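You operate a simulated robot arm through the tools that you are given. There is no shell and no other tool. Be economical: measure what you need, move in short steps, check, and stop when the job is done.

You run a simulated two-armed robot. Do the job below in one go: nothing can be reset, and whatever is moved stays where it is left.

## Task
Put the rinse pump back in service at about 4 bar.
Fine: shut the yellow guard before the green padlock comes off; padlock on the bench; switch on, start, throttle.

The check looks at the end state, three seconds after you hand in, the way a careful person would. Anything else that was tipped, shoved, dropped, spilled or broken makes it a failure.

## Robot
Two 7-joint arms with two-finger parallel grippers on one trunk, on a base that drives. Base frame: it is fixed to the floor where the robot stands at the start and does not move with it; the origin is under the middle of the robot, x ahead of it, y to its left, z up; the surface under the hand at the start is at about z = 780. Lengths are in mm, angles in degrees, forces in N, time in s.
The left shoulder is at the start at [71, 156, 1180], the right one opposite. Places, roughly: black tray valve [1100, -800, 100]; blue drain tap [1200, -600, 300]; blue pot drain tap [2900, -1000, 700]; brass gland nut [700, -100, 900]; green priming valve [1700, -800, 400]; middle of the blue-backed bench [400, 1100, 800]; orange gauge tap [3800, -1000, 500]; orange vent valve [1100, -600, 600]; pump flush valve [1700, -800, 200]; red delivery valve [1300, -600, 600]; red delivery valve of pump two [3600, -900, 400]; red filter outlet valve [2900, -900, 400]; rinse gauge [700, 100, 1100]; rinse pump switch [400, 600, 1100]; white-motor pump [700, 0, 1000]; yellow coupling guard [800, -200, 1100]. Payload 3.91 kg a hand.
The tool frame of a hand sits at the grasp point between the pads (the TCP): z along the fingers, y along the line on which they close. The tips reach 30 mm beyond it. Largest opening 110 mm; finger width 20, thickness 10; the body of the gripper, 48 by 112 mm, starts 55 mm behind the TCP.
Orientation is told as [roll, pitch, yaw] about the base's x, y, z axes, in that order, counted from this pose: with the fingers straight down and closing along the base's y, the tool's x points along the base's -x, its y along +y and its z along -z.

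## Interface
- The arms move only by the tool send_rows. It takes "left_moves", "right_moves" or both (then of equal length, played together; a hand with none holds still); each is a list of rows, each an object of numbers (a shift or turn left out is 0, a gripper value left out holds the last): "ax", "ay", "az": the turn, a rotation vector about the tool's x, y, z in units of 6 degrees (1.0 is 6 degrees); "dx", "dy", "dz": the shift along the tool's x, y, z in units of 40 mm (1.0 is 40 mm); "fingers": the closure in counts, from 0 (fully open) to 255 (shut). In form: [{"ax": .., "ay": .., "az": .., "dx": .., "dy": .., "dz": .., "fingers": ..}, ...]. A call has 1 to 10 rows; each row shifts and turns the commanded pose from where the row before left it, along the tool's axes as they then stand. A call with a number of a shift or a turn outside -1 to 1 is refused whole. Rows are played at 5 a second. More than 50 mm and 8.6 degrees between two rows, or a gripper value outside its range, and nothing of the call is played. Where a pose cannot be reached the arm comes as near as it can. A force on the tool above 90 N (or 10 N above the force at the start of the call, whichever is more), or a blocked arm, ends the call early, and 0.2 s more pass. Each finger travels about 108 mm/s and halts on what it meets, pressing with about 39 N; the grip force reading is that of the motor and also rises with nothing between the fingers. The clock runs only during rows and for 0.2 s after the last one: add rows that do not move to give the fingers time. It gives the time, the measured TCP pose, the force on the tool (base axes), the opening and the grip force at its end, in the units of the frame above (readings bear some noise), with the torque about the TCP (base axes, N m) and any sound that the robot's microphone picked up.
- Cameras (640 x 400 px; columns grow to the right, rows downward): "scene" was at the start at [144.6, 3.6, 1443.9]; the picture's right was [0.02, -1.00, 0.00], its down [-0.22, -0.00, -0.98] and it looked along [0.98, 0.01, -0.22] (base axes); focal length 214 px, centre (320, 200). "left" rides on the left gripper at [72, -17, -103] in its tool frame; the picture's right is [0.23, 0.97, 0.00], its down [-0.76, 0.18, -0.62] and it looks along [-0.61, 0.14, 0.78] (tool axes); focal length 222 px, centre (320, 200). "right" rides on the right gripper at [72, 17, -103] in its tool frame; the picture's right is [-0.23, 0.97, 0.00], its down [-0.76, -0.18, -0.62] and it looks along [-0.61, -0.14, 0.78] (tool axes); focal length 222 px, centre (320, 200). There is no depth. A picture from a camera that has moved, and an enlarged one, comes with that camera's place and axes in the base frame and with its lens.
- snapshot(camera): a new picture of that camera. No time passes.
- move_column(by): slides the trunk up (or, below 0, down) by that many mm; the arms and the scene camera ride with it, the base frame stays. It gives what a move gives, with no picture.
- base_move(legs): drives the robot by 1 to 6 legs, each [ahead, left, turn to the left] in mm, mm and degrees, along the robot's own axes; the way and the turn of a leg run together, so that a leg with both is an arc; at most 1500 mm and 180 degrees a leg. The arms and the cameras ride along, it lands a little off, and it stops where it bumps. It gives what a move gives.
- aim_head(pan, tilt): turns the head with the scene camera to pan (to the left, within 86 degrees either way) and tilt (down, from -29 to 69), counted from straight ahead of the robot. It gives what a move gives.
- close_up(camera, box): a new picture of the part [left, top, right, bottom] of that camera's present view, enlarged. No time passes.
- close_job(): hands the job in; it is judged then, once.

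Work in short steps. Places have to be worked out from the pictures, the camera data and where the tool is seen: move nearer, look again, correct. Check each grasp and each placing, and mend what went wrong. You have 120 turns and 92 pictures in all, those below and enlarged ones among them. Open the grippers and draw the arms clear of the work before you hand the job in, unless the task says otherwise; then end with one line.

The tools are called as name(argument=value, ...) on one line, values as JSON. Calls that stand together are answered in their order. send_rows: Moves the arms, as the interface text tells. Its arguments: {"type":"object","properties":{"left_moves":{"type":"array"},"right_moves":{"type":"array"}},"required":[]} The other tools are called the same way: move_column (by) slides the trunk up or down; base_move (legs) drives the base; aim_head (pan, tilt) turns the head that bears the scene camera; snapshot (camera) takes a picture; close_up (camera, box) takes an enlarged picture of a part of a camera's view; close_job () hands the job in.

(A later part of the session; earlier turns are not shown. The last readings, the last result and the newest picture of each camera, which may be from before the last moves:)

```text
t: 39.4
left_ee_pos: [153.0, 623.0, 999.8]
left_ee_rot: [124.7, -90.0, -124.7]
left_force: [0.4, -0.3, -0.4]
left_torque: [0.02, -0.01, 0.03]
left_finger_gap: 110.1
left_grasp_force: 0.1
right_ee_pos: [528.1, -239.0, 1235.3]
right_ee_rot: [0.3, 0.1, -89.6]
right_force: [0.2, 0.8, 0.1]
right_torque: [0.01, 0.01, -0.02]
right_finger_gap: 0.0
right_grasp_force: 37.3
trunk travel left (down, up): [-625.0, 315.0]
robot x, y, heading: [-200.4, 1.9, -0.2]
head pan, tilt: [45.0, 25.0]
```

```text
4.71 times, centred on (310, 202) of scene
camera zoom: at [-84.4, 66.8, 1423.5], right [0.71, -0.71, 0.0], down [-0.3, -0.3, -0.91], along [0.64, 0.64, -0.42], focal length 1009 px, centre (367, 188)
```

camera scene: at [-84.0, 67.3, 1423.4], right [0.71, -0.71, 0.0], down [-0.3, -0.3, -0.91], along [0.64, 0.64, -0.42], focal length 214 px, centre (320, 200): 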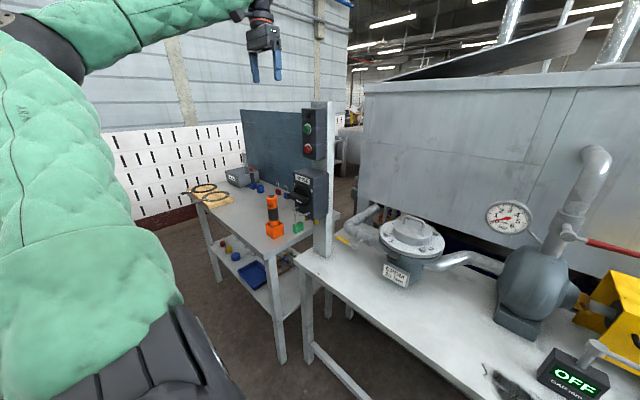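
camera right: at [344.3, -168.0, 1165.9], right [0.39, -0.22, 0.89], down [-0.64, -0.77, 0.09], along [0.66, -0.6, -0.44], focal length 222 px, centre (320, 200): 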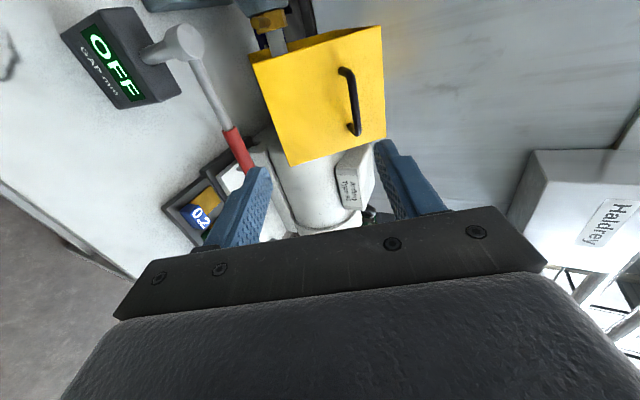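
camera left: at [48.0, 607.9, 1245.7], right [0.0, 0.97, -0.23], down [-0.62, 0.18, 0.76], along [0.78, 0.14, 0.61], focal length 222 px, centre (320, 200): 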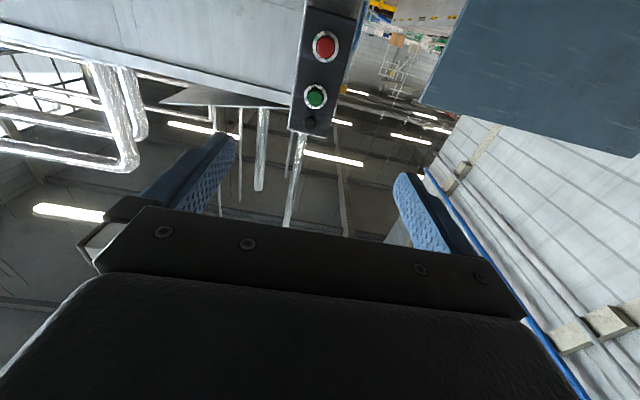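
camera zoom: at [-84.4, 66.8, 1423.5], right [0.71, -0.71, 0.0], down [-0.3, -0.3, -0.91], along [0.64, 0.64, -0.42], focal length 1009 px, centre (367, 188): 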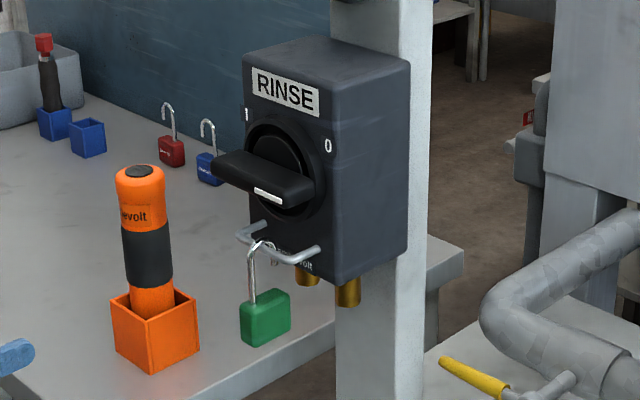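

The padlock's open hook hangs over the staple bar, with the long leg on the robot side and the tail behind, so it comes off by lifting and then pulling back. Both rays put its body at (350, 620, 981). I'll approach forward with a 60 mm opening and stop just short.

send_rows(left_moves=[{"dx": 0.475, "dy": -0.08, "fingers": 116}, {"dz": 0.9}, {"dz": 0.9}, {"dz": 0.9}, {"dz": 0.7}, {}])

close_up(camera="left", box=[160, 0, 480, 200])

close_up(camera="scene", box=[265, 170, 345, 250])

```text
t: 40.8
left_ee_pos: [288.2, 621.5, 978.3]
left_ee_rot: [145.4, -89.9, -145.4]
left_force: [0.2, 0.0, -1.1]
left_torque: [-0.01, 0.02, 0.01]
left_finger_gap: 60.0
left_grasp_force: 0.0
right_ee_pos: [526.1, -238.3, 1235.4]
right_ee_rot: [0.3, 0.0, -89.7]
right_force: [0.3, -0.3, 0.0]
right_torque: [-0.01, -0.02, -0.01]
right_finger_gap: 0.0
right_grasp_force: 37.9
trunk travel left (down, up): [-625.0, 315.0]
robot x, y, heading: [-200.7, 3.8, -0.1]
head pan, tilt: [45.0, 25.0]
```

```text
2.00 times, centred on (320, 100) of left
camera zoom: at [186.2, 605.6, 904.9], right [0.0, 0.97, -0.23], down [-0.62, 0.18, 0.76], along [0.78, 0.14, 0.61], focal length 444 px, centre (320, 400)
```

zoom: 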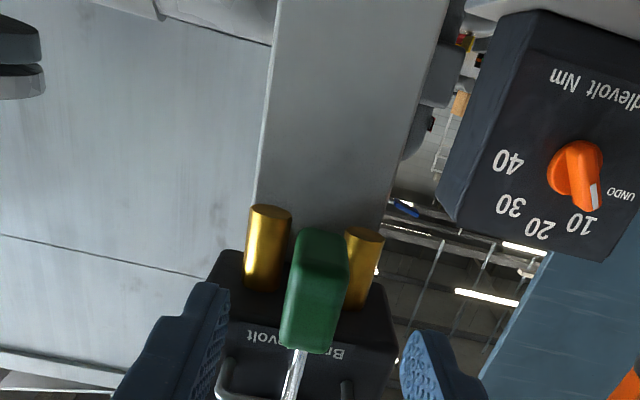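

```text
5.00 times, centred on (305, 210) of scene
camera zoom: at [-84.9, 67.0, 1423.6], right [0.71, -0.71, 0.0], down [-0.3, -0.3, -0.91], along [0.64, 0.64, -0.42], focal length 1072 px, centre (395, 150)
```

zoom: 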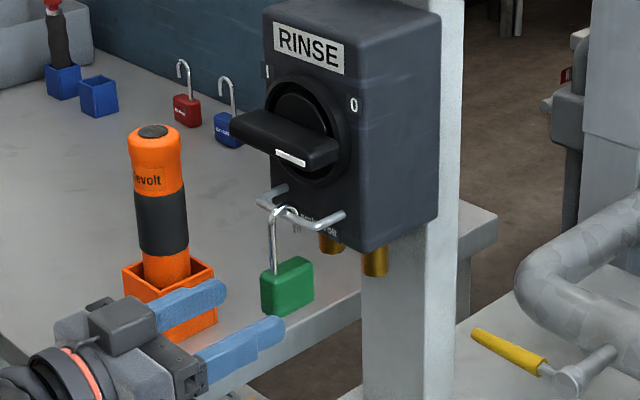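

Aligned (body at y≈621, z≈980). I'll advance 45 mm and close.

send_rows(left_moves=[{"dz": 0.4}, {"dz": 0.4}, {"dz": 0.33}, {}, {"fingers": 255}, {}, {}, {}])

close_up(camera="scene", box=[265, 170, 345, 250])

close_up(camera="left", box=[160, 0, 480, 200])

```text
t: 42.6
left_ee_pos: [334.2, 622.5, 976.5]
left_ee_rot: [133.8, -89.8, -133.8]
left_force: [-0.5, -0.6, 0.1]
left_torque: [0.03, 0.03, 0.0]
left_finger_gap: 20.5
left_grasp_force: 39.0
right_ee_pos: [527.3, -238.8, 1234.4]
right_ee_rot: [0.3, 0.0, -89.6]
right_force: [0.5, 0.0, -1.2]
right_torque: [0.04, 0.0, 0.01]
right_finger_gap: 0.1
right_grasp_force: 37.2
trunk travel left (down, up): [-625.0, 315.0]
robot x, y, heading: [-202.1, 0.0, -0.0]
head pan, tilt: [45.0, 25.0]
```

```text
5.00 times, centred on (305, 210) of scene
camera zoom: at [-84.2, 67.3, 1423.5], right [0.71, -0.71, 0.0], down [-0.3, -0.3, -0.91], along [0.64, 0.64, -0.42], focal length 1072 px, centre (395, 150)
```

zoom: 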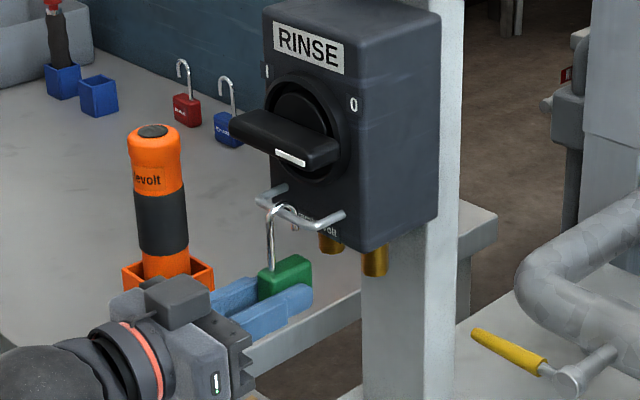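

```text
2.00 times, centred on (320, 100) of left
camera zoom: at [230.8, 606.5, 903.0], right [0.0, 0.97, -0.23], down [-0.62, 0.18, 0.76], along [0.78, 0.14, 0.61], focal length 444 px, centre (320, 400)
```

zoom: 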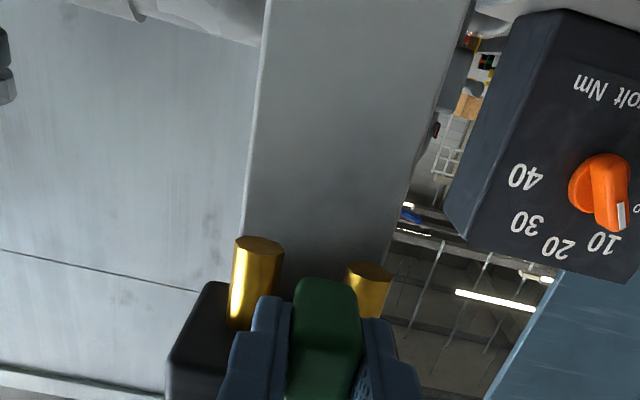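

Grasped (20.5 mm). I'll lift about 24 mm and check where the tail is relative to the bar.

send_rows(left_moves=[{"dx": -0.2}, {"dx": -0.2}, {"dx": -0.2}, {}])

close_up(camera="scene", box=[285, 185, 335, 235])

```text
t: 43.6
left_ee_pos: [332.1, 622.1, 1003.1]
left_ee_rot: [137.7, -89.8, -137.6]
left_force: [0.5, -0.4, -1.0]
left_torque: [0.01, 0.0, -0.03]
left_finger_gap: 20.5
left_grasp_force: 39.3
right_ee_pos: [527.3, -238.3, 1234.3]
right_ee_rot: [0.4, 0.0, -89.6]
right_force: [0.7, -0.8, -0.3]
right_torque: [0.02, -0.01, -0.05]
right_finger_gap: 0.3
right_grasp_force: 37.7
trunk travel left (down, up): [-625.0, 315.0]
robot x, y, heading: [-198.5, -0.1, -0.1]
head pan, tilt: [45.0, 25.0]
```

```text
8.00 times, centred on (310, 210) of scene
camera zoom: at [-84.1, 67.4, 1423.5], right [0.71, -0.71, 0.0], down [-0.3, -0.3, -0.91], along [0.64, 0.64, -0.42], focal length 1716 px, centre (400, 120)
```

zoom: 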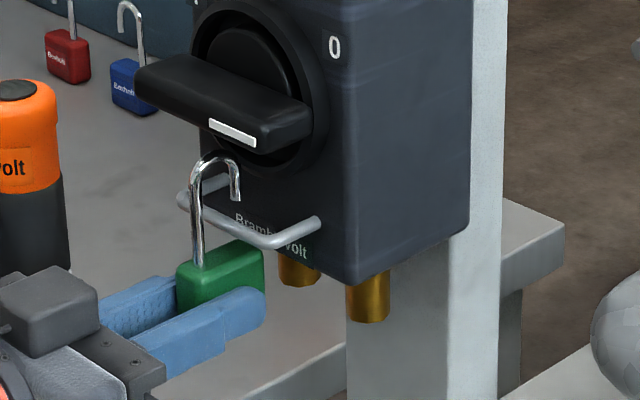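

The tail looks clear above the bar, with no contact force. I'll pull straight back gently.

send_rows(left_moves=[{"dx": -0.08, "dz": -0.2}, {"dz": -0.4}, {"dz": -0.6}, {"dz": -0.8}, {"dz": -0.8}, {}])

snapshot(camera="scene")

```text
t: 45.0
left_ee_pos: [222.9, 623.2, 1009.2]
left_ee_rot: [115.7, -90.0, -115.7]
left_force: [-0.6, 0.9, -0.4]
left_torque: [0.0, 0.05, 0.01]
left_finger_gap: 20.5
left_grasp_force: 38.5
right_ee_pos: [527.8, -238.0, 1235.2]
right_ee_rot: [0.3, 0.1, -89.7]
right_force: [-0.3, 0.9, 0.2]
right_torque: [-0.05, 0.02, 0.01]
right_finger_gap: 0.0
right_grasp_force: 37.8
trunk travel left (down, up): [-625.0, 315.0]
robot x, y, heading: [-200.6, 6.4, 0.0]
head pan, tilt: [45.0, 25.0]
```

```text
54 pictures are left
camera scene: at [-83.3, 67.9, 1423.4], right [0.71, -0.71, 0.0], down [-0.3, -0.3, -0.91], along [0.64, 0.64, -0.42], focal length 214 px, centre (320, 200)
```

scene: 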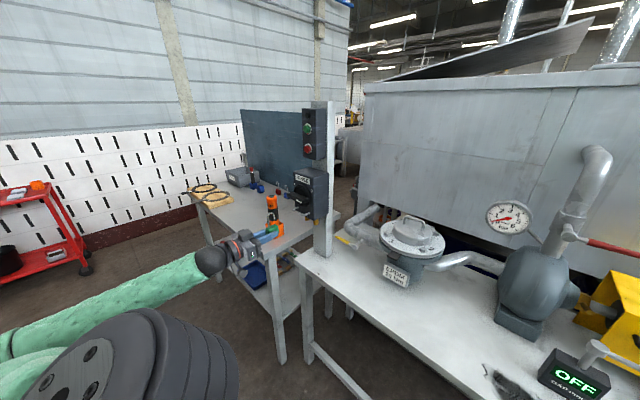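

The padlock is off. The bench front edge is at about x = 300 and the top at about z = 800, with a clear spot left of the orange tester near y ≈ 1020. I'll retract the right hand and drive 400 mm left.

send_rows(right_moves=[{"dy": -1}, {"dy": -1}, {"dy": -1}, {"dy": -1}])

base_move(legs=[[0, 400, 0]])

snapshot(camera="scene")

snapshot(camera="left")

```text
t: 46.0
left_ee_pos: [220.3, 622.4, 1009.9]
left_ee_rot: [153.0, -89.9, -152.9]
left_force: [-1.6, 0.1, -1.1]
left_torque: [0.03, 0.01, -0.02]
left_finger_gap: 20.4
left_grasp_force: 38.9
right_ee_pos: [365.0, -239.7, 1234.3]
right_ee_rot: [0.3, 0.1, -89.7]
right_force: [-1.0, -0.4, 0.1]
right_torque: [0.02, -0.01, 0.04]
right_finger_gap: 0.0
right_grasp_force: 37.2
trunk travel left (down, up): [-625.0, 315.0]
robot x, y, heading: [-200.6, -1.4, -0.0]
head pan, tilt: [45.0, 25.0]
```

```text
t: 48.5
left_ee_pos: [233.1, 1012.1, 1008.9]
left_ee_rot: [179.3, -90.0, 179.9]
left_force: [0.5, -0.4, -1.7]
left_torque: [0.01, 0.04, 0.0]
left_finger_gap: 20.3
left_grasp_force: 38.7
right_ee_pos: [366.1, 148.7, 1234.7]
right_ee_rot: [0.2, -0.2, -90.5]
right_force: [-0.4, 1.3, -0.2]
right_torque: [-0.04, 0.0, -0.01]
right_finger_gap: 0.0
right_grasp_force: 37.8
trunk travel left (down, up): [-625.0, 315.0]
robot x, y, heading: [-198.9, 397.0, -0.9]
head pan, tilt: [45.0, 25.0]
```

```text
53 pictures are left
camera scene: at [-80.3, 461.7, 1423.4], right [0.7, -0.72, 0.0], down [-0.3, -0.3, -0.91], along [0.65, 0.63, -0.42], focal length 214 px, centre (320, 200)
```

scene: 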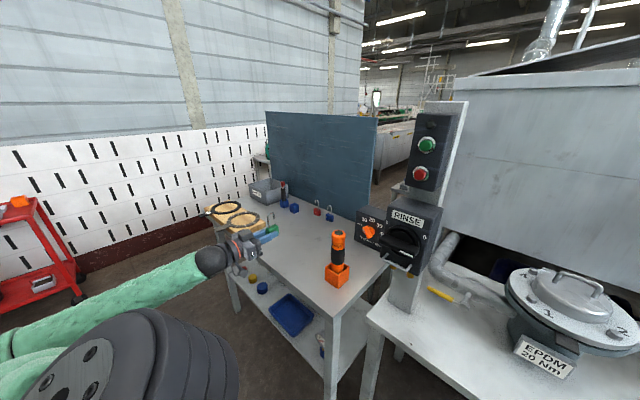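

```text
52 pictures are left
camera left: at [130.9, 997.7, 935.9], right [0.01, 0.97, -0.23], down [-0.62, 0.19, 0.76], along [0.78, 0.13, 0.61], focal length 222 px, centre (320, 200)
```

left: 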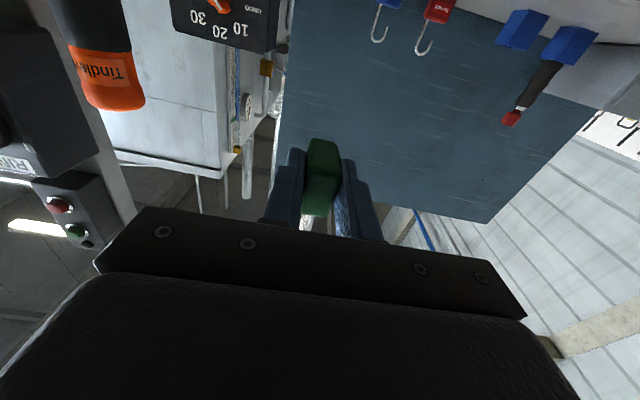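

Bench edge is confirmed at x ≈ 300, and the tester at (430, 854) is clear of the hand. I'll pitch the fingers 20° down and move over the bench.

send_rows(left_moves=[{"ay": 1}, {"ay": 1}, {"ay": 1}, {"ay": 0.33}, {"dz": 0.8, "dx": 0.35}, {"dz": 0.8, "dx": 0.35}, {"dz": 0.8, "dx": 0.35}, {"dz": 0.8, "dx": 0.35}, {"dz": 0.8, "dx": 0.35}, {}])

snapshot(camera="scene")

close_up(camera="scene", box=[200, 190, 320, 310])

```text
t: 50.7
left_ee_pos: [360.1, 1011.0, 888.5]
left_ee_rot: [0.3, -70.1, -1.0]
left_force: [-3.8, 0.4, -0.1]
left_torque: [0.03, 0.29, -0.22]
left_finger_gap: 20.6
left_grasp_force: 39.2
right_ee_pos: [363.9, 148.8, 1234.3]
right_ee_rot: [0.3, 0.0, -90.4]
right_force: [0.0, -0.5, 1.0]
right_torque: [-0.01, 0.0, -0.03]
right_finger_gap: 0.0
right_grasp_force: 37.7
trunk travel left (down, up): [-625.0, 315.0]
robot x, y, heading: [-201.0, 398.8, -1.1]
head pan, tilt: [45.0, 25.0]
```

```text
51 pictures are left
camera scene: at [-80.6, 460.6, 1423.5], right [0.7, -0.72, 0.0], down [-0.3, -0.29, -0.91], along [0.65, 0.63, -0.42], focal length 214 px, centre (320, 200)
```

scene: 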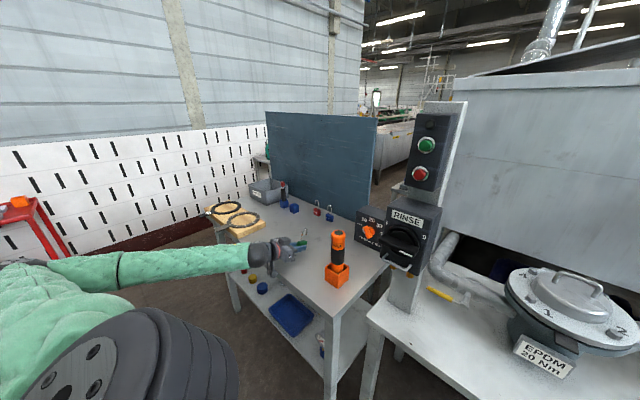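

```text
3.33 times, centred on (260, 250) of scene
camera zoom: at [-80.6, 460.6, 1423.5], right [0.7, -0.72, 0.0], down [-0.3, -0.29, -0.91], along [0.65, 0.63, -0.42], focal length 715 px, centre (520, 33)
```

zoom: 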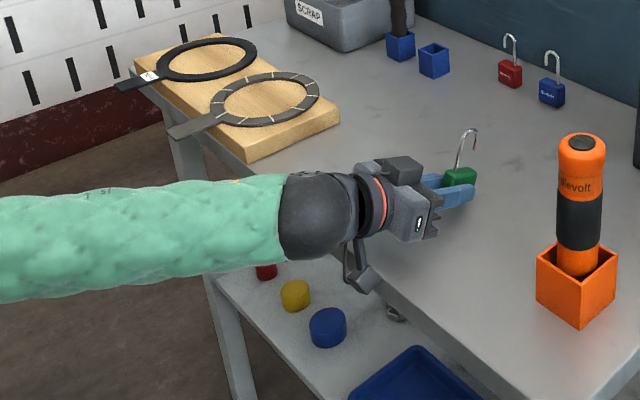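

Over the bench now. I'll lower in small steps until contact shows in the force reading.

send_rows(left_moves=[{"dz": 0.17, "dx": 0.47}, {"dz": 0.1, "dx": 0.28}, {}])

close_up(camera="scene", box=[240, 210, 330, 290])

```text
t: 51.6
left_ee_pos: [359.4, 1009.7, 868.9]
left_ee_rot: [0.9, -71.2, -1.7]
left_force: [-34.2, -11.8, 42.0]
left_torque: [-1.33, 0.72, 1.29]
left_finger_gap: 20.5
left_grasp_force: 38.9
right_ee_pos: [360.2, 148.1, 1236.5]
right_ee_rot: [0.5, 0.0, -90.5]
right_force: [-0.5, 0.3, -0.3]
right_torque: [-0.04, 0.02, -0.01]
right_finger_gap: 0.0
right_grasp_force: 37.2
trunk travel left (down, up): [-625.0, 315.0]
robot x, y, heading: [-198.3, 395.1, -0.8]
head pan, tilt: [45.0, 25.0]
stopped in row 3 (left hand): the force on the tool passed its limit at 91 N (the readings are from after the stop); the commanded pose is now the measured one
```

```text
5.00 times, centred on (285, 250) of scene
camera zoom: at [-85.9, 458.3, 1423.6], right [0.7, -0.72, 0.0], down [-0.3, -0.29, -0.91], along [0.65, 0.63, -0.42], focal length 1072 px, centre (495, -50)
```

zoom: 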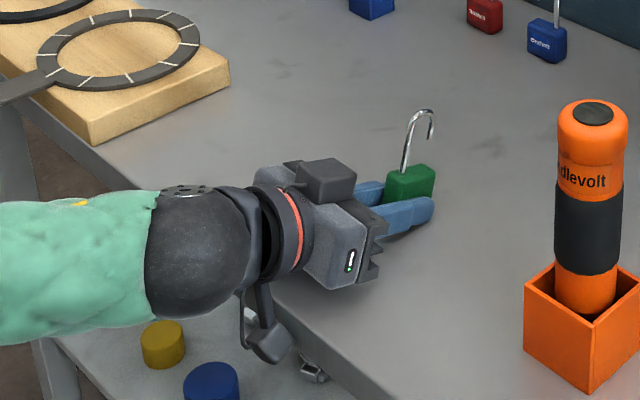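

The camera housing under the hand touched the bench edge. I'll raise, turn the fingers straight down so the camera rides above, and lay the padlock on its side.

send_rows(left_moves=[{"dz": -0.2, "dx": -0.55}, {"dz": -0.3, "dx": -0.82}, {"dz": -0.3, "dx": -0.82}, {"ay": 1}, {"ay": 1}, {"ay": 1}, {"ay": 1}, {"ay": 1}, {"ay": 1}])

send_rows(left_moves=[{"ay": 1}, {"ay": 1}, {"ay": 1}, {"ay": 1}, {"ay": 1}, {"ay": 0.8}, {}])

close_up(camera="scene", box=[220, 170, 360, 300])

```text
t: 53.6
left_ee_pos: [361.5, 1011.1, 955.2]
left_ee_rot: [0.3, -34.5, -0.9]
left_force: [-0.9, 0.0, -1.0]
left_torque: [-0.03, 0.02, 0.05]
left_finger_gap: 20.6
left_grasp_force: 39.3
right_ee_pos: [365.5, 149.0, 1233.9]
right_ee_rot: [0.2, 0.0, -90.5]
right_force: [-0.5, 0.2, -0.2]
right_torque: [-0.02, 0.03, -0.02]
right_finger_gap: 0.0
right_grasp_force: 37.7
trunk travel left (down, up): [-625.0, 315.0]
robot x, y, heading: [-194.6, 393.1, -0.9]
head pan, tilt: [45.0, 25.0]
```

```text
t: 55.2
left_ee_pos: [361.5, 1010.2, 957.2]
left_ee_rot: [0.4, 0.3, -0.8]
left_force: [-0.2, 0.1, -0.9]
left_torque: [0.04, 0.03, 0.03]
left_finger_gap: 20.8
left_grasp_force: 40.1
right_ee_pos: [365.0, 148.6, 1234.7]
right_ee_rot: [0.4, 0.1, -90.4]
right_force: [-0.5, -0.7, 0.3]
right_torque: [0.0, -0.05, -0.01]
right_finger_gap: 0.2
right_grasp_force: 37.6
trunk travel left (down, up): [-625.0, 315.0]
robot x, y, heading: [-196.9, 392.3, -0.6]
head pan, tilt: [45.0, 25.0]
```

```text
3.08 times, centred on (290, 235) of scene
camera zoom: at [-80.7, 460.9, 1423.5], right [0.7, -0.72, 0.0], down [-0.3, -0.29, -0.91], along [0.65, 0.63, -0.42], focal length 660 px, centre (412, 92)
```

zoom: 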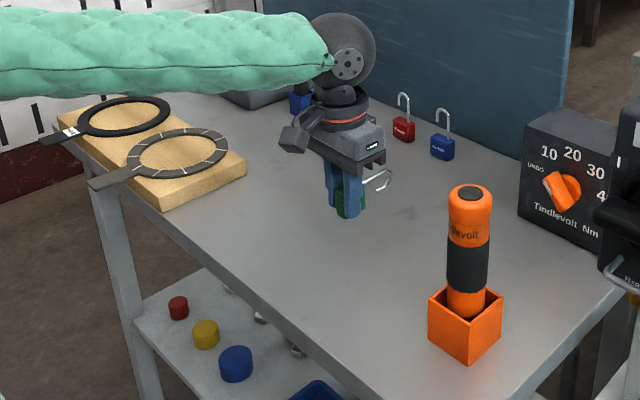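

Good posture. I'll move 40 mm inward and lower to about 15 mm above the expected contact, then feel down.

send_rows(left_moves=[{"dx": -0.9, "dz": 0.5}, {"dz": 0.7}, {"dz": 0.7}, {"dz": 0.6}, {}])

send_rows(left_moves=[{"dz": 0.15}, {"dz": 0.15}, {}])

close_up(camera="scene", box=[260, 190, 340, 270])

```text
t: 56.2
left_ee_pos: [400.0, 1012.9, 880.0]
left_ee_rot: [0.6, -1.1, -0.8]
left_force: [-27.8, -20.4, 57.0]
left_torque: [-1.51, 1.36, -0.26]
left_finger_gap: 20.5
left_grasp_force: 39.1
right_ee_pos: [362.7, 147.3, 1236.0]
right_ee_rot: [0.3, 0.1, -90.3]
right_force: [0.8, 0.5, 0.5]
right_torque: [-0.05, 0.04, 0.05]
right_finger_gap: 0.1
right_grasp_force: 37.9
trunk travel left (down, up): [-625.0, 315.0]
robot x, y, heading: [-196.8, 397.1, -0.6]
head pan, tilt: [45.0, 25.0]
stopped in row 4 (left hand): the force on the tool passed its limit at 107 N (the readings are from after the stop); the commanded pose is now the measured one
```

```text
t: 56.7
left_ee_pos: [401.4, 1013.5, 880.4]
left_ee_rot: [0.8, -1.7, -0.7]
left_force: [-25.3, -20.2, 55.6]
left_torque: [-1.53, 1.28, -0.29]
left_finger_gap: 20.7
left_grasp_force: 39.2
right_ee_pos: [361.8, 147.3, 1235.1]
right_ee_rot: [0.6, 0.1, -90.3]
right_force: [0.2, 0.5, 0.3]
right_torque: [-0.03, -0.01, 0.02]
right_finger_gap: 0.0
right_grasp_force: 37.8
trunk travel left (down, up): [-625.0, 315.0]
robot x, y, heading: [-193.7, 398.5, -0.6]
head pan, tilt: [45.0, 25.0]
stopped in row 2 (left hand): the force on the tool passed its limit at 99 N (the readings are from after the stop); the commanded pose is now the measured one
```

```text
5.00 times, centred on (300, 230) of scene
camera zoom: at [-85.8, 457.7, 1424.2], right [0.7, -0.72, 0.0], down [-0.3, -0.29, -0.91], along [0.65, 0.63, -0.42], focal length 1072 px, centre (420, 50)
```

zoom: 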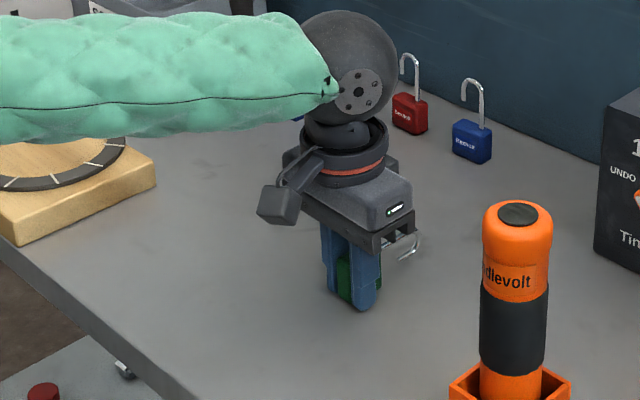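

The bench surface is higher (≈845), and the padlock is resting on it. I'll relieve the pressure and look at the force before releasing.

send_rows(left_moves=[{"dz": -0.12}, {}])

```text
t: 57.3
left_ee_pos: [401.7, 1013.9, 880.1]
left_ee_rot: [0.9, -1.3, -0.7]
left_force: [-16.4, -17.3, 35.1]
left_torque: [-1.05, 0.86, -0.16]
left_finger_gap: 20.6
left_grasp_force: 38.5
right_ee_pos: [362.2, 145.7, 1235.4]
right_ee_rot: [0.4, 0.1, -90.3]
right_force: [-0.1, -0.7, 0.0]
right_torque: [-0.01, 0.01, 0.02]
right_finger_gap: 0.1
right_grasp_force: 37.5
trunk travel left (down, up): [-625.0, 315.0]
robot x, y, heading: [-196.1, 392.3, -0.8]
head pan, tilt: [45.0, 25.0]
```

send_rows(left_moves=[{"dz": -0.15}, {}, {}])

```text
t: 58.1
left_ee_pos: [403.6, 1016.1, 882.1]
left_ee_rot: [0.7, -1.1, -0.6]
left_force: [0.0, -0.2, -0.7]
left_torque: [0.01, 0.03, -0.02]
left_finger_gap: 20.7
left_grasp_force: 39.3
right_ee_pos: [365.6, 149.8, 1234.7]
right_ee_rot: [0.3, 0.0, -90.4]
right_force: [-0.3, 0.1, -0.5]
right_torque: [0.0, 0.02, 0.01]
right_finger_gap: 0.0
right_grasp_force: 38.1
trunk travel left (down, up): [-625.0, 315.0]
robot x, y, heading: [-200.3, 393.5, -0.5]
head pan, tilt: [45.0, 25.0]
```

Force is now zero, 1–2 mm above the surface. I'll release slowly and rise.

send_rows(left_moves=[{"dz": 0.03, "fingers": 200}, {"fingers": 160}, {"fingers": 110}, {}, {"dz": -0.4}, {"dz": -0.8}, {"dz": -0.9}, {"dz": -0.9}, {}])

close_up(camera="scene", box=[240, 190, 340, 270])

snapshot(camera="left")

```text
t: 60.1
left_ee_pos: [401.9, 1015.5, 1001.5]
left_ee_rot: [0.7, -1.1, -0.6]
left_force: [-0.6, 0.2, 0.9]
left_torque: [0.03, -0.01, 0.0]
left_finger_gap: 62.4
left_grasp_force: 0.0
right_ee_pos: [366.3, 150.5, 1233.5]
right_ee_rot: [0.2, 0.0, -90.4]
right_force: [0.4, 0.6, -0.3]
right_torque: [0.01, 0.04, -0.02]
right_finger_gap: 0.0
right_grasp_force: 37.8
trunk travel left (down, up): [-625.0, 315.0]
robot x, y, heading: [-196.6, 395.1, -0.8]
head pan, tilt: [45.0, 25.0]
```

```text
5.00 times, centred on (290, 230) of scene
camera zoom: at [-80.2, 461.5, 1423.4], right [0.7, -0.72, 0.0], down [-0.3, -0.3, -0.91], along [0.65, 0.63, -0.42], focal length 1072 px, centre (470, 50)
```

zoom: 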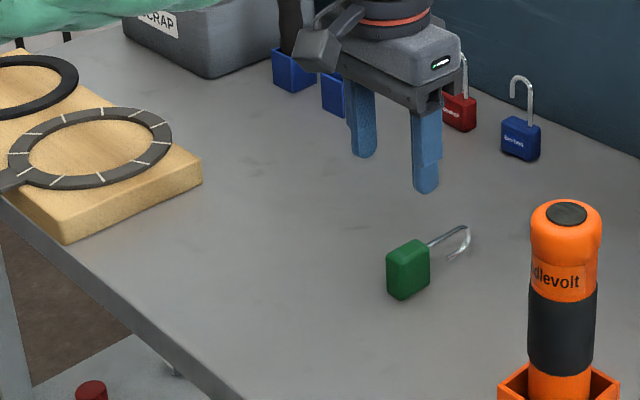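

```text
45 pictures are left
camera left: at [328.2, 999.2, 1103.1], right [-0.22, 0.98, 0.01], down [0.75, 0.16, 0.64], along [0.62, 0.14, -0.77], focal length 222 px, centre (320, 200)
```

left: 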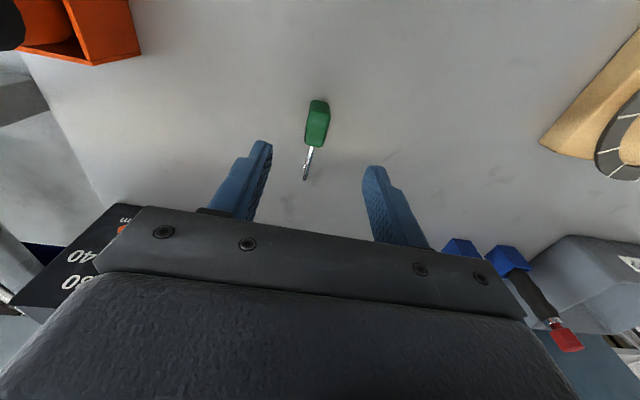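

The padlock rests on the bench, hand clear. I'll retract the left hand, drive back right by 395 mm and turn the fingers forward at knob height.

send_rows(left_moves=[{"dz": -0.8, "dx": 0.5}, {"dx": 0.9, "dz": -0.3}, {"dx": 1}, {"dx": 1}, {"dx": 1}, {"dx": 1}, {"dx": 0.9}])

send_rows(left_moves=[{"ay": -1}, {"ay": -1}, {"ay": -1}, {"ay": -1}, {"ay": -1}, {"ay": -1}, {"ay": -1}, {"ay": -1}, {"ay": -1}, {"ay": -1}])

send_rows(left_moves=[{"ay": -1}, {"ay": -1}, {"ay": -1}, {"ay": -1}, {"ay": -0.8}, {}])

base_move(legs=[[0, -395, 0.7]])

snapshot(camera="left")

close_up(camera="scene", box=[275, 160, 345, 230])

```text
t: 61.7
left_ee_pos: [147.8, 1013.0, 1041.6]
left_ee_rot: [0.7, -1.3, -0.6]
left_force: [-0.3, 0.1, -0.1]
left_torque: [0.03, -0.03, 0.02]
left_finger_gap: 62.6
left_grasp_force: 0.1
right_ee_pos: [364.3, 148.9, 1235.8]
right_ee_rot: [0.4, 0.0, -90.5]
right_force: [0.1, 0.2, 1.8]
right_torque: [0.02, -0.02, -0.01]
right_finger_gap: 0.0
right_grasp_force: 37.3
trunk travel left (down, up): [-625.0, 315.0]
robot x, y, heading: [-198.5, 393.0, -0.7]
head pan, tilt: [45.0, 25.0]
```

```text
t: 63.9
left_ee_pos: [148.2, 1017.3, 1039.2]
left_ee_rot: [1.2, -61.3, -1.8]
left_force: [1.0, -0.6, 0.8]
left_torque: [-0.03, 0.01, -0.02]
left_finger_gap: 62.5
left_grasp_force: 0.1
right_ee_pos: [365.2, 149.9, 1235.6]
right_ee_rot: [0.5, 0.0, -90.4]
right_force: [-0.3, 0.1, -0.5]
right_torque: [-0.01, -0.03, 0.0]
right_finger_gap: 0.1
right_grasp_force: 37.8
trunk travel left (down, up): [-625.0, 315.0]
robot x, y, heading: [-199.9, 392.7, -0.6]
head pan, tilt: [45.0, 25.0]
```

```text
t: 65.3
left_ee_pos: [148.1, 1018.1, 1040.0]
left_ee_rot: [92.6, -89.3, -93.2]
left_force: [-0.4, -0.1, 1.0]
left_torque: [-0.01, -0.03, 0.0]
left_finger_gap: 62.4
left_grasp_force: 0.1
right_ee_pos: [365.0, 149.6, 1234.7]
right_ee_rot: [0.3, 0.1, -90.3]
right_force: [0.0, -0.1, 0.3]
right_torque: [-0.02, 0.01, 0.01]
right_finger_gap: 0.0
right_grasp_force: 37.4
trunk travel left (down, up): [-625.0, 315.0]
robot x, y, heading: [-196.8, 390.3, -0.7]
head pan, tilt: [45.0, 25.0]
```

```text
t: 67.7
left_ee_pos: [137.5, 637.3, 1041.7]
left_ee_rot: [88.7, -89.2, -88.4]
left_force: [-0.5, -0.6, 1.6]
left_torque: [0.03, 0.02, -0.02]
left_finger_gap: 62.7
left_grasp_force: 0.0
right_ee_pos: [367.0, -228.0, 1234.7]
right_ee_rot: [0.3, 0.0, -89.5]
right_force: [0.6, -0.2, -0.6]
right_torque: [0.03, 0.04, -0.06]
right_finger_gap: 0.0
right_grasp_force: 38.1
trunk travel left (down, up): [-625.0, 315.0]
robot x, y, heading: [-200.6, 6.3, 0.2]
head pan, tilt: [45.0, 25.0]
```

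```text
44 pictures are left
camera left: at [34.6, 620.8, 968.3], right [-0.01, 0.98, -0.21], down [-0.62, 0.16, 0.76], along [0.78, 0.14, 0.61], focal length 222 px, centre (320, 200)
```

left: 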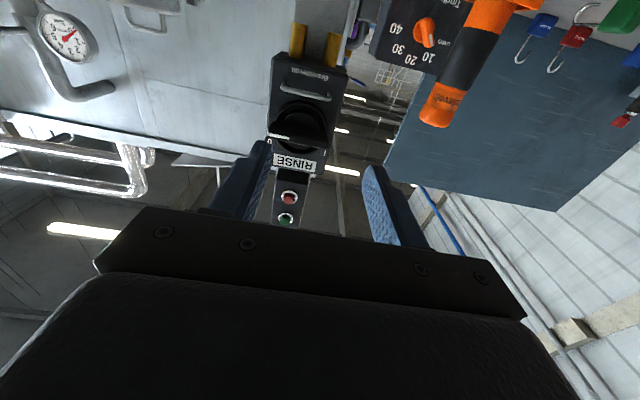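

```text
5.71 times, centred on (310, 195) of scene
camera zoom: at [-83.8, 75.8, 1423.6], right [0.71, -0.7, 0.0], down [-0.3, -0.3, -0.91], along [0.64, 0.64, -0.42], focal length 1226 px, centre (377, 229)
```

zoom: 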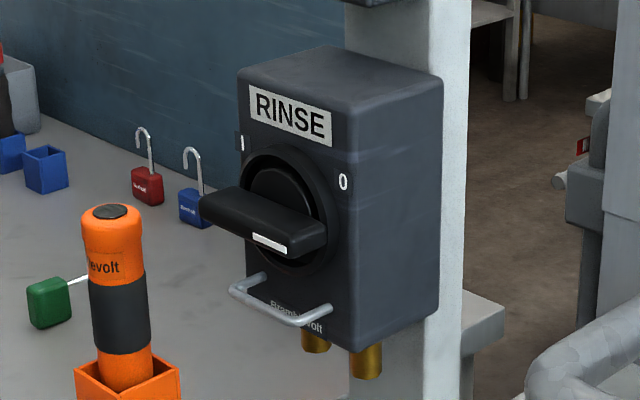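

Readings triangulate the lever mark to (341, 592, 1107), with the knob centre near (y 621, z 1108) and the box face at x ≈ 385. The lever lies horizontally with the mark toward the 0 side. I'll roll the left hand 90° so it closes vertically on the lever and line up in front.

send_rows(left_moves=[{"az": 1}, {"az": 1}, {"az": 1}, {"az": 1}, {"az": 1}, {"az": 1}, {"az": 1}, {"az": 1}, {"az": 1}, {"az": 1}])

send_rows(left_moves=[{"az": 1}, {"az": 1}, {"az": 1}, {"az": 1}, {"az": 1}, {"dx": -0.2, "dy": 0.8}, {"dx": -0.2, "dy": 0.85}, {"dz": 0.9}, {"dz": 0.9}, {}])

snapshot(camera="left")

close_up(camera="scene", box=[255, 150, 345, 240])

```text
t: 69.9
left_ee_pos: [137.8, 636.8, 1040.7]
left_ee_rot: [90.1, -29.1, -89.7]
left_force: [-0.2, -1.0, -1.2]
left_torque: [-0.01, 0.01, 0.0]
left_finger_gap: 62.6
left_grasp_force: 0.0
right_ee_pos: [367.6, -227.9, 1234.3]
right_ee_rot: [0.3, 0.1, -89.5]
right_force: [-1.3, 0.8, -0.1]
right_torque: [-0.05, 0.01, 0.02]
right_finger_gap: 0.1
right_grasp_force: 37.9
trunk travel left (down, up): [-625.0, 315.0]
robot x, y, heading: [-195.8, 12.7, 0.2]
head pan, tilt: [45.0, 25.0]
```

```text
t: 72.1
left_ee_pos: [210.5, 632.3, 1105.4]
left_ee_rot: [90.0, 0.7, -89.7]
left_force: [-0.6, 0.9, 0.2]
left_torque: [-0.02, 0.02, -0.03]
left_finger_gap: 62.4
left_grasp_force: 0.1
left hand out of reach, approached as far as the arm can: row 7
right_ee_pos: [365.8, -228.3, 1234.7]
right_ee_rot: [0.4, -0.1, -89.5]
right_force: [-0.6, -0.5, 0.9]
right_torque: [0.01, 0.0, 0.01]
right_finger_gap: 0.0
right_grasp_force: 38.0
trunk travel left (down, up): [-625.0, 315.0]
robot x, y, heading: [-199.4, 11.5, 0.3]
head pan, tilt: [45.0, 25.0]
```

```text
42 pictures are left
camera left: at [106.7, 706.3, 1088.8], right [0.0, 0.22, 0.98], down [-0.62, -0.77, 0.17], along [0.79, -0.6, 0.13], focal length 222 px, centre (320, 200)
```

left: 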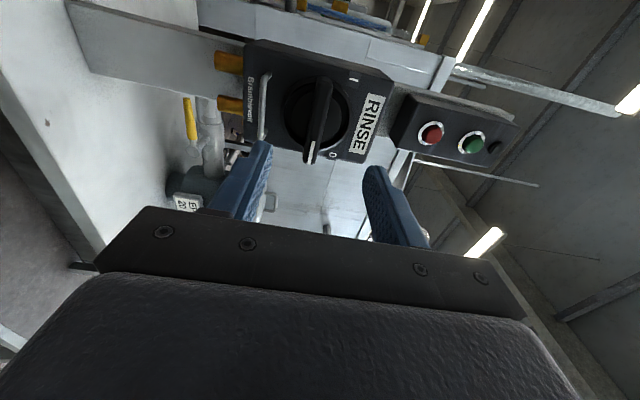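

```text
4.44 times, centred on (300, 195) of scene
camera zoom: at [-84.6, 76.4, 1423.6], right [0.71, -0.7, 0.0], down [-0.3, -0.3, -0.91], along [0.64, 0.64, -0.42], focal length 953 px, centre (409, 222)
```

zoom: 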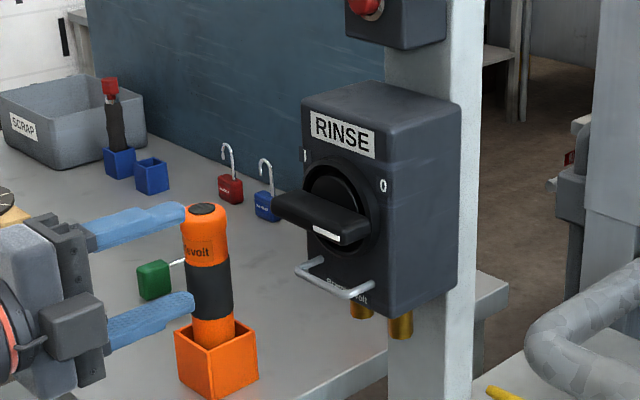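

The lever runs y 588–668 at z ≈ 1104, centred on y ≈ 628, so the hand is nearly aligned. I'll advance to TCP x ≈ 336.

send_rows(left_moves=[{"dz": 0.8, "dx": -0.05}, {"dz": 0.8, "dx": -0.05}, {"dz": 0.8}, {"dz": 0.4}, {}])

snapshot(camera="left")

close_up(camera="scene", box=[255, 150, 345, 240])

```text
t: 73.3
left_ee_pos: [322.9, 629.7, 1102.3]
left_ee_rot: [90.0, 0.7, -89.6]
left_force: [0.2, 0.2, 0.2]
left_torque: [-0.01, -0.01, 0.02]
left_finger_gap: 62.9
left_grasp_force: 0.0
right_ee_pos: [366.7, -228.1, 1234.1]
right_ee_rot: [0.2, 0.0, -89.5]
right_force: [-0.1, 0.2, -0.2]
right_torque: [-0.04, 0.0, 0.01]
right_finger_gap: 0.0
right_grasp_force: 37.3
trunk travel left (down, up): [-625.0, 315.0]
robot x, y, heading: [-198.2, 7.8, 0.2]
head pan, tilt: [45.0, 25.0]
```

```text
40 pictures are left
camera left: at [218.9, 701.9, 1086.4], right [0.0, 0.22, 0.98], down [-0.62, -0.77, 0.17], along [0.79, -0.6, 0.13], focal length 222 px, centre (320, 200)
```

left: 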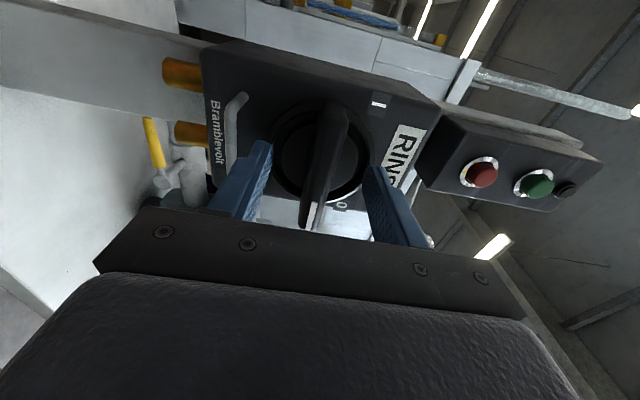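

```text
4.44 times, centred on (300, 195) of scene
camera zoom: at [-83.8, 76.8, 1423.5], right [0.71, -0.71, 0.0], down [-0.3, -0.3, -0.91], along [0.64, 0.64, -0.42], focal length 953 px, centre (409, 222)
```

zoom: 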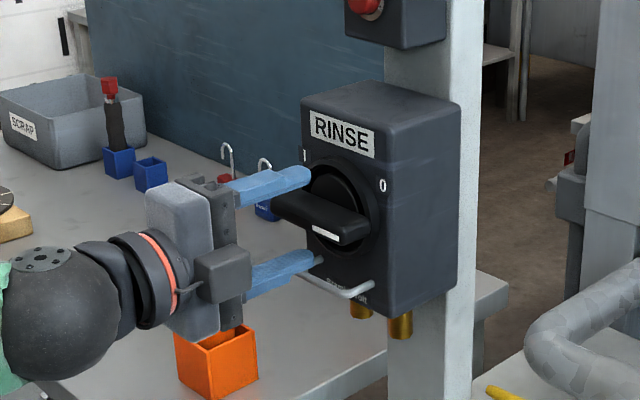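

The fingers straddle the lever near its middle. I'll advance 13 mm and close.

send_rows(left_moves=[{"dz": 0.33}, {}, {"fingers": 255}, {}, {}, {}])

snapshot(camera="left")

```text
t: 74.7
left_ee_pos: [335.0, 628.4, 1104.0]
left_ee_rot: [90.1, 0.7, -89.7]
left_force: [1.9, 5.4, 16.6]
left_torque: [-0.83, -0.14, -0.11]
left_finger_gap: 16.9
left_grasp_force: 45.8
right_ee_pos: [365.5, -227.2, 1235.1]
right_ee_rot: [0.3, -0.1, -89.5]
right_force: [-0.5, 0.5, 0.1]
right_torque: [0.01, 0.03, 0.0]
right_finger_gap: 0.0
right_grasp_force: 38.1
trunk travel left (down, up): [-625.0, 315.0]
robot x, y, heading: [-201.1, 8.7, 0.3]
head pan, tilt: [45.0, 25.0]
```

```text
38 pictures are left
camera left: at [231.3, 701.2, 1087.8], right [0.0, 0.21, 0.98], down [-0.62, -0.77, 0.17], along [0.79, -0.6, 0.13], focal length 222 px, centre (320, 200)
```

left: 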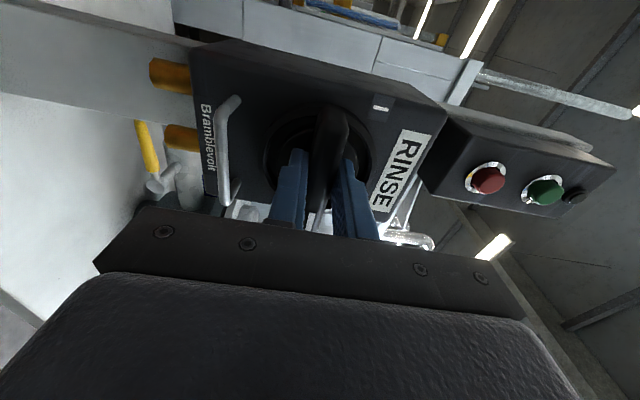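

Gripped (16.9 mm). I'll turn it toward I, anticlockwise as seen from the front (-tool z), in steps.

send_rows(left_moves=[{"az": -0.8}, {"az": -0.8}, {"az": -0.8}, {"az": -0.8}])

```text
t: 75.7
left_ee_pos: [335.1, 628.0, 1102.0]
left_ee_rot: [90.0, -18.7, -89.7]
left_force: [-33.9, -14.5, -25.1]
left_torque: [0.32, -0.8, -0.67]
left_finger_gap: 16.9
left_grasp_force: 45.2
right_ee_pos: [364.5, -228.3, 1234.6]
right_ee_rot: [0.3, 0.0, -89.4]
right_force: [-0.2, -0.8, 1.2]
right_torque: [0.01, -0.03, 0.01]
right_finger_gap: 0.0
right_grasp_force: 37.2
trunk travel left (down, up): [-625.0, 315.0]
robot x, y, heading: [-201.7, 8.6, 0.2]
head pan, tilt: [45.0, 25.0]
```

It is turning. Side loads suggest I'm slightly off the pivot, so I'll ease the position and continue.

send_rows(left_moves=[{"dx": -0.02, "dy": -0.09, "dz": -0.1}, {"az": -0.8}, {"az": -0.8}, {"az": -0.8}, {"az": -0.8}])

snapshot(camera="left")

```text
t: 76.9
left_ee_pos: [334.2, 626.8, 1098.5]
left_ee_rot: [89.7, -37.8, -89.7]
left_force: [2.0, -9.5, -20.6]
left_torque: [0.22, -1.24, -0.32]
left_finger_gap: 16.9
left_grasp_force: 45.1
right_ee_pos: [367.5, -228.4, 1233.4]
right_ee_rot: [0.3, 0.0, -89.5]
right_force: [0.2, 0.0, 1.0]
right_torque: [0.01, 0.01, -0.04]
right_finger_gap: 0.0
right_grasp_force: 37.7
trunk travel left (down, up): [-625.0, 315.0]
robot x, y, heading: [-199.9, 10.0, 0.2]
head pan, tilt: [45.0, 25.0]
```

```text
37 pictures are left
camera left: at [231.5, 673.8, 1041.1], right [0.0, 0.78, 0.63], down [-0.62, -0.49, 0.61], along [0.78, -0.39, 0.48], focal length 222 px, centre (320, 200)
```

left: 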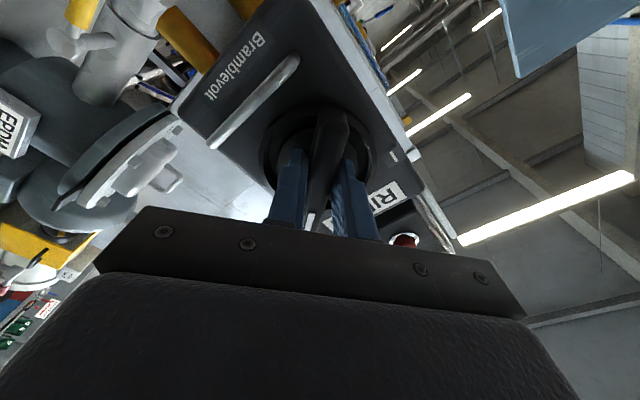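

It is 38° round and moving freely. Continuing.

send_rows(left_moves=[{"az": -0.8, "dy": -0.05}, {"az": -0.8}, {"az": -0.8}, {"az": -0.8}, {"az": -0.8}])

send_rows(left_moves=[{"az": -0.8}, {"az": -0.8}, {"az": -0.8}, {"az": -0.7}])

close_up(camera="scene", box=[255, 150, 345, 240])

```text
t: 78.1
left_ee_pos: [333.6, 623.9, 1096.0]
left_ee_rot: [89.3, -61.8, -89.3]
left_force: [-2.5, -32.1, -43.2]
left_torque: [0.44, -0.92, -0.18]
left_finger_gap: 17.1
left_grasp_force: 44.5
right_ee_pos: [369.6, -229.1, 1231.9]
right_ee_rot: [0.1, 0.0, -89.5]
right_force: [-0.4, -0.4, 1.0]
right_torque: [-0.01, -0.02, 0.02]
right_finger_gap: 0.0
right_grasp_force: 37.7
trunk travel left (down, up): [-625.0, 315.0]
robot x, y, heading: [-201.3, 9.6, 0.3]
head pan, tilt: [45.0, 25.0]
```

```text
t: 79.1
left_ee_pos: [336.2, 621.3, 1099.5]
left_ee_rot: [88.6, -80.4, -88.7]
left_force: [-5.7, -60.4, -46.2]
left_torque: [0.31, 0.21, 0.02]
left_finger_gap: 17.1
left_grasp_force: 45.2
right_ee_pos: [370.3, -231.2, 1233.0]
right_ee_rot: [0.2, 0.1, -89.5]
right_force: [-0.4, -0.1, 0.2]
right_torque: [0.0, -0.02, -0.01]
right_finger_gap: 0.1
right_grasp_force: 37.4
trunk travel left (down, up): [-625.0, 315.0]
robot x, y, heading: [-200.5, 10.8, 0.2]
head pan, tilt: [45.0, 25.0]
```

```text
4.44 times, centred on (300, 195) of scene
camera zoom: at [-81.2, 73.1, 1423.5], right [0.71, -0.71, 0.0], down [-0.3, -0.3, -0.91], along [0.64, 0.64, -0.42], focal length 953 px, centre (409, 222)
```

zoom: 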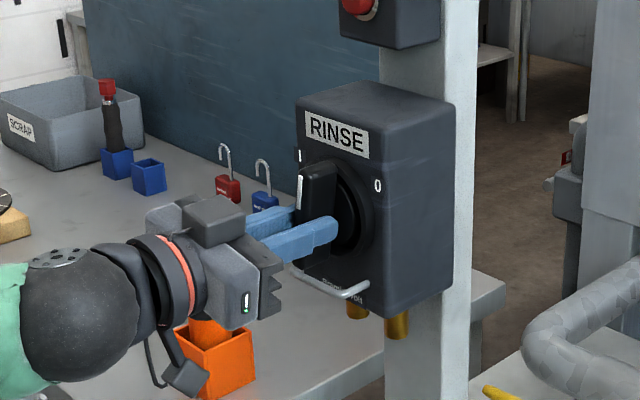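

The lever is nearly vertical with the mark up. I'll relieve the side load and continue to see if there is a stop near 90°.

send_rows(left_moves=[{"dx": 0.08, "dy": -0.13}, {"az": -0.8}, {"az": -0.8}, {}])

send_rows(left_moves=[{"az": -0.5}, {"az": -0.5}, {}])

```text
t: 80.1
left_ee_pos: [334.8, 619.1, 1098.6]
left_ee_rot: [111.4, -89.7, -111.1]
left_force: [30.2, -19.6, 24.0]
left_torque: [0.15, -0.42, 0.89]
left_finger_gap: 16.9
left_grasp_force: 44.8
right_ee_pos: [368.6, -231.5, 1234.4]
right_ee_rot: [0.2, 0.1, -89.5]
right_force: [-0.1, 0.1, -1.2]
right_torque: [0.0, -0.02, 0.0]
right_finger_gap: 0.0
right_grasp_force: 37.7
trunk travel left (down, up): [-625.0, 315.0]
robot x, y, heading: [-197.9, 14.6, -0.1]
head pan, tilt: [45.0, 25.0]
```

```text
t: 80.9
left_ee_pos: [334.5, 620.3, 1097.5]
left_ee_rot: [-89.9, -84.0, 90.2]
left_force: [24.4, -15.0, 30.4]
left_torque: [0.94, -0.37, 0.86]
left_finger_gap: 19.0
left_grasp_force: 45.3
right_ee_pos: [367.5, -230.7, 1232.9]
right_ee_rot: [0.4, 0.1, -89.6]
right_force: [0.2, -0.1, 0.4]
right_torque: [-0.01, 0.0, 0.01]
right_finger_gap: 0.0
right_grasp_force: 37.7
trunk travel left (down, up): [-625.0, 315.0]
robot x, y, heading: [-198.2, 9.0, 0.5]
head pan, tilt: [45.0, 25.0]
```

Torque jumped and the fingers spread past 90°, so the stop is at vertical, meaning the switch is on. I'll relax, release, back off and look.

send_rows(left_moves=[{"az": 0.9}, {"fingers": 150}, {}, {"dz": -0.4}, {"dz": -0.8}, {"dz": -0.9}, {}])

close_up(camera="scene", box=[255, 150, 345, 240])

close_up(camera="left", box=[180, 0, 420, 200])

```text
t: 82.5
left_ee_pos: [250.1, 624.6, 1093.4]
left_ee_rot: [-81.9, -89.5, 82.3]
left_force: [0.8, -0.2, -0.1]
left_torque: [0.01, -0.02, -0.04]
left_finger_gap: 45.4
left_grasp_force: 0.0
right_ee_pos: [369.3, -227.3, 1233.7]
right_ee_rot: [0.3, 0.0, -89.5]
right_force: [0.1, -0.6, -0.5]
right_torque: [-0.02, 0.06, -0.04]
right_finger_gap: 0.0
right_grasp_force: 37.6
trunk travel left (down, up): [-625.0, 315.0]
robot x, y, heading: [-200.3, 11.1, 0.5]
head pan, tilt: [45.0, 25.0]
```

```text
4.44 times, centred on (300, 195) of scene
camera zoom: at [-82.2, 77.2, 1423.3], right [0.71, -0.7, 0.0], down [-0.3, -0.3, -0.91], along [0.64, 0.64, -0.42], focal length 953 px, centre (409, 222)
```

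zoom: 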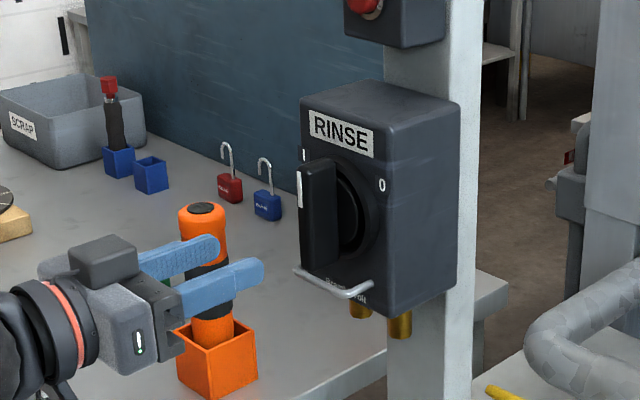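

```text
2.00 times, centred on (300, 100) of left
camera zoom: at [146.9, 607.1, 1021.3], right [-0.01, 0.97, -0.24], down [-0.62, 0.18, 0.76], along [0.78, 0.15, 0.6], focal length 444 px, centre (360, 400)
```

zoom: 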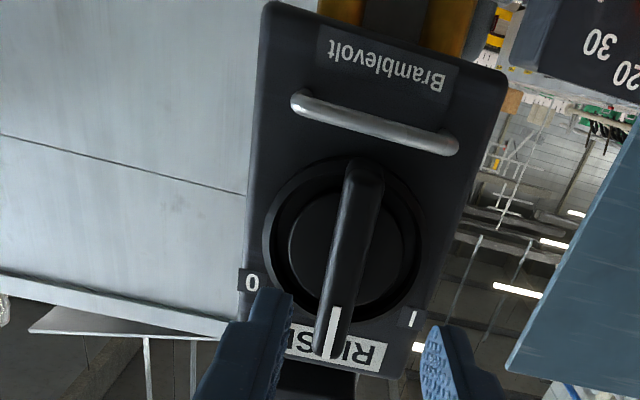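

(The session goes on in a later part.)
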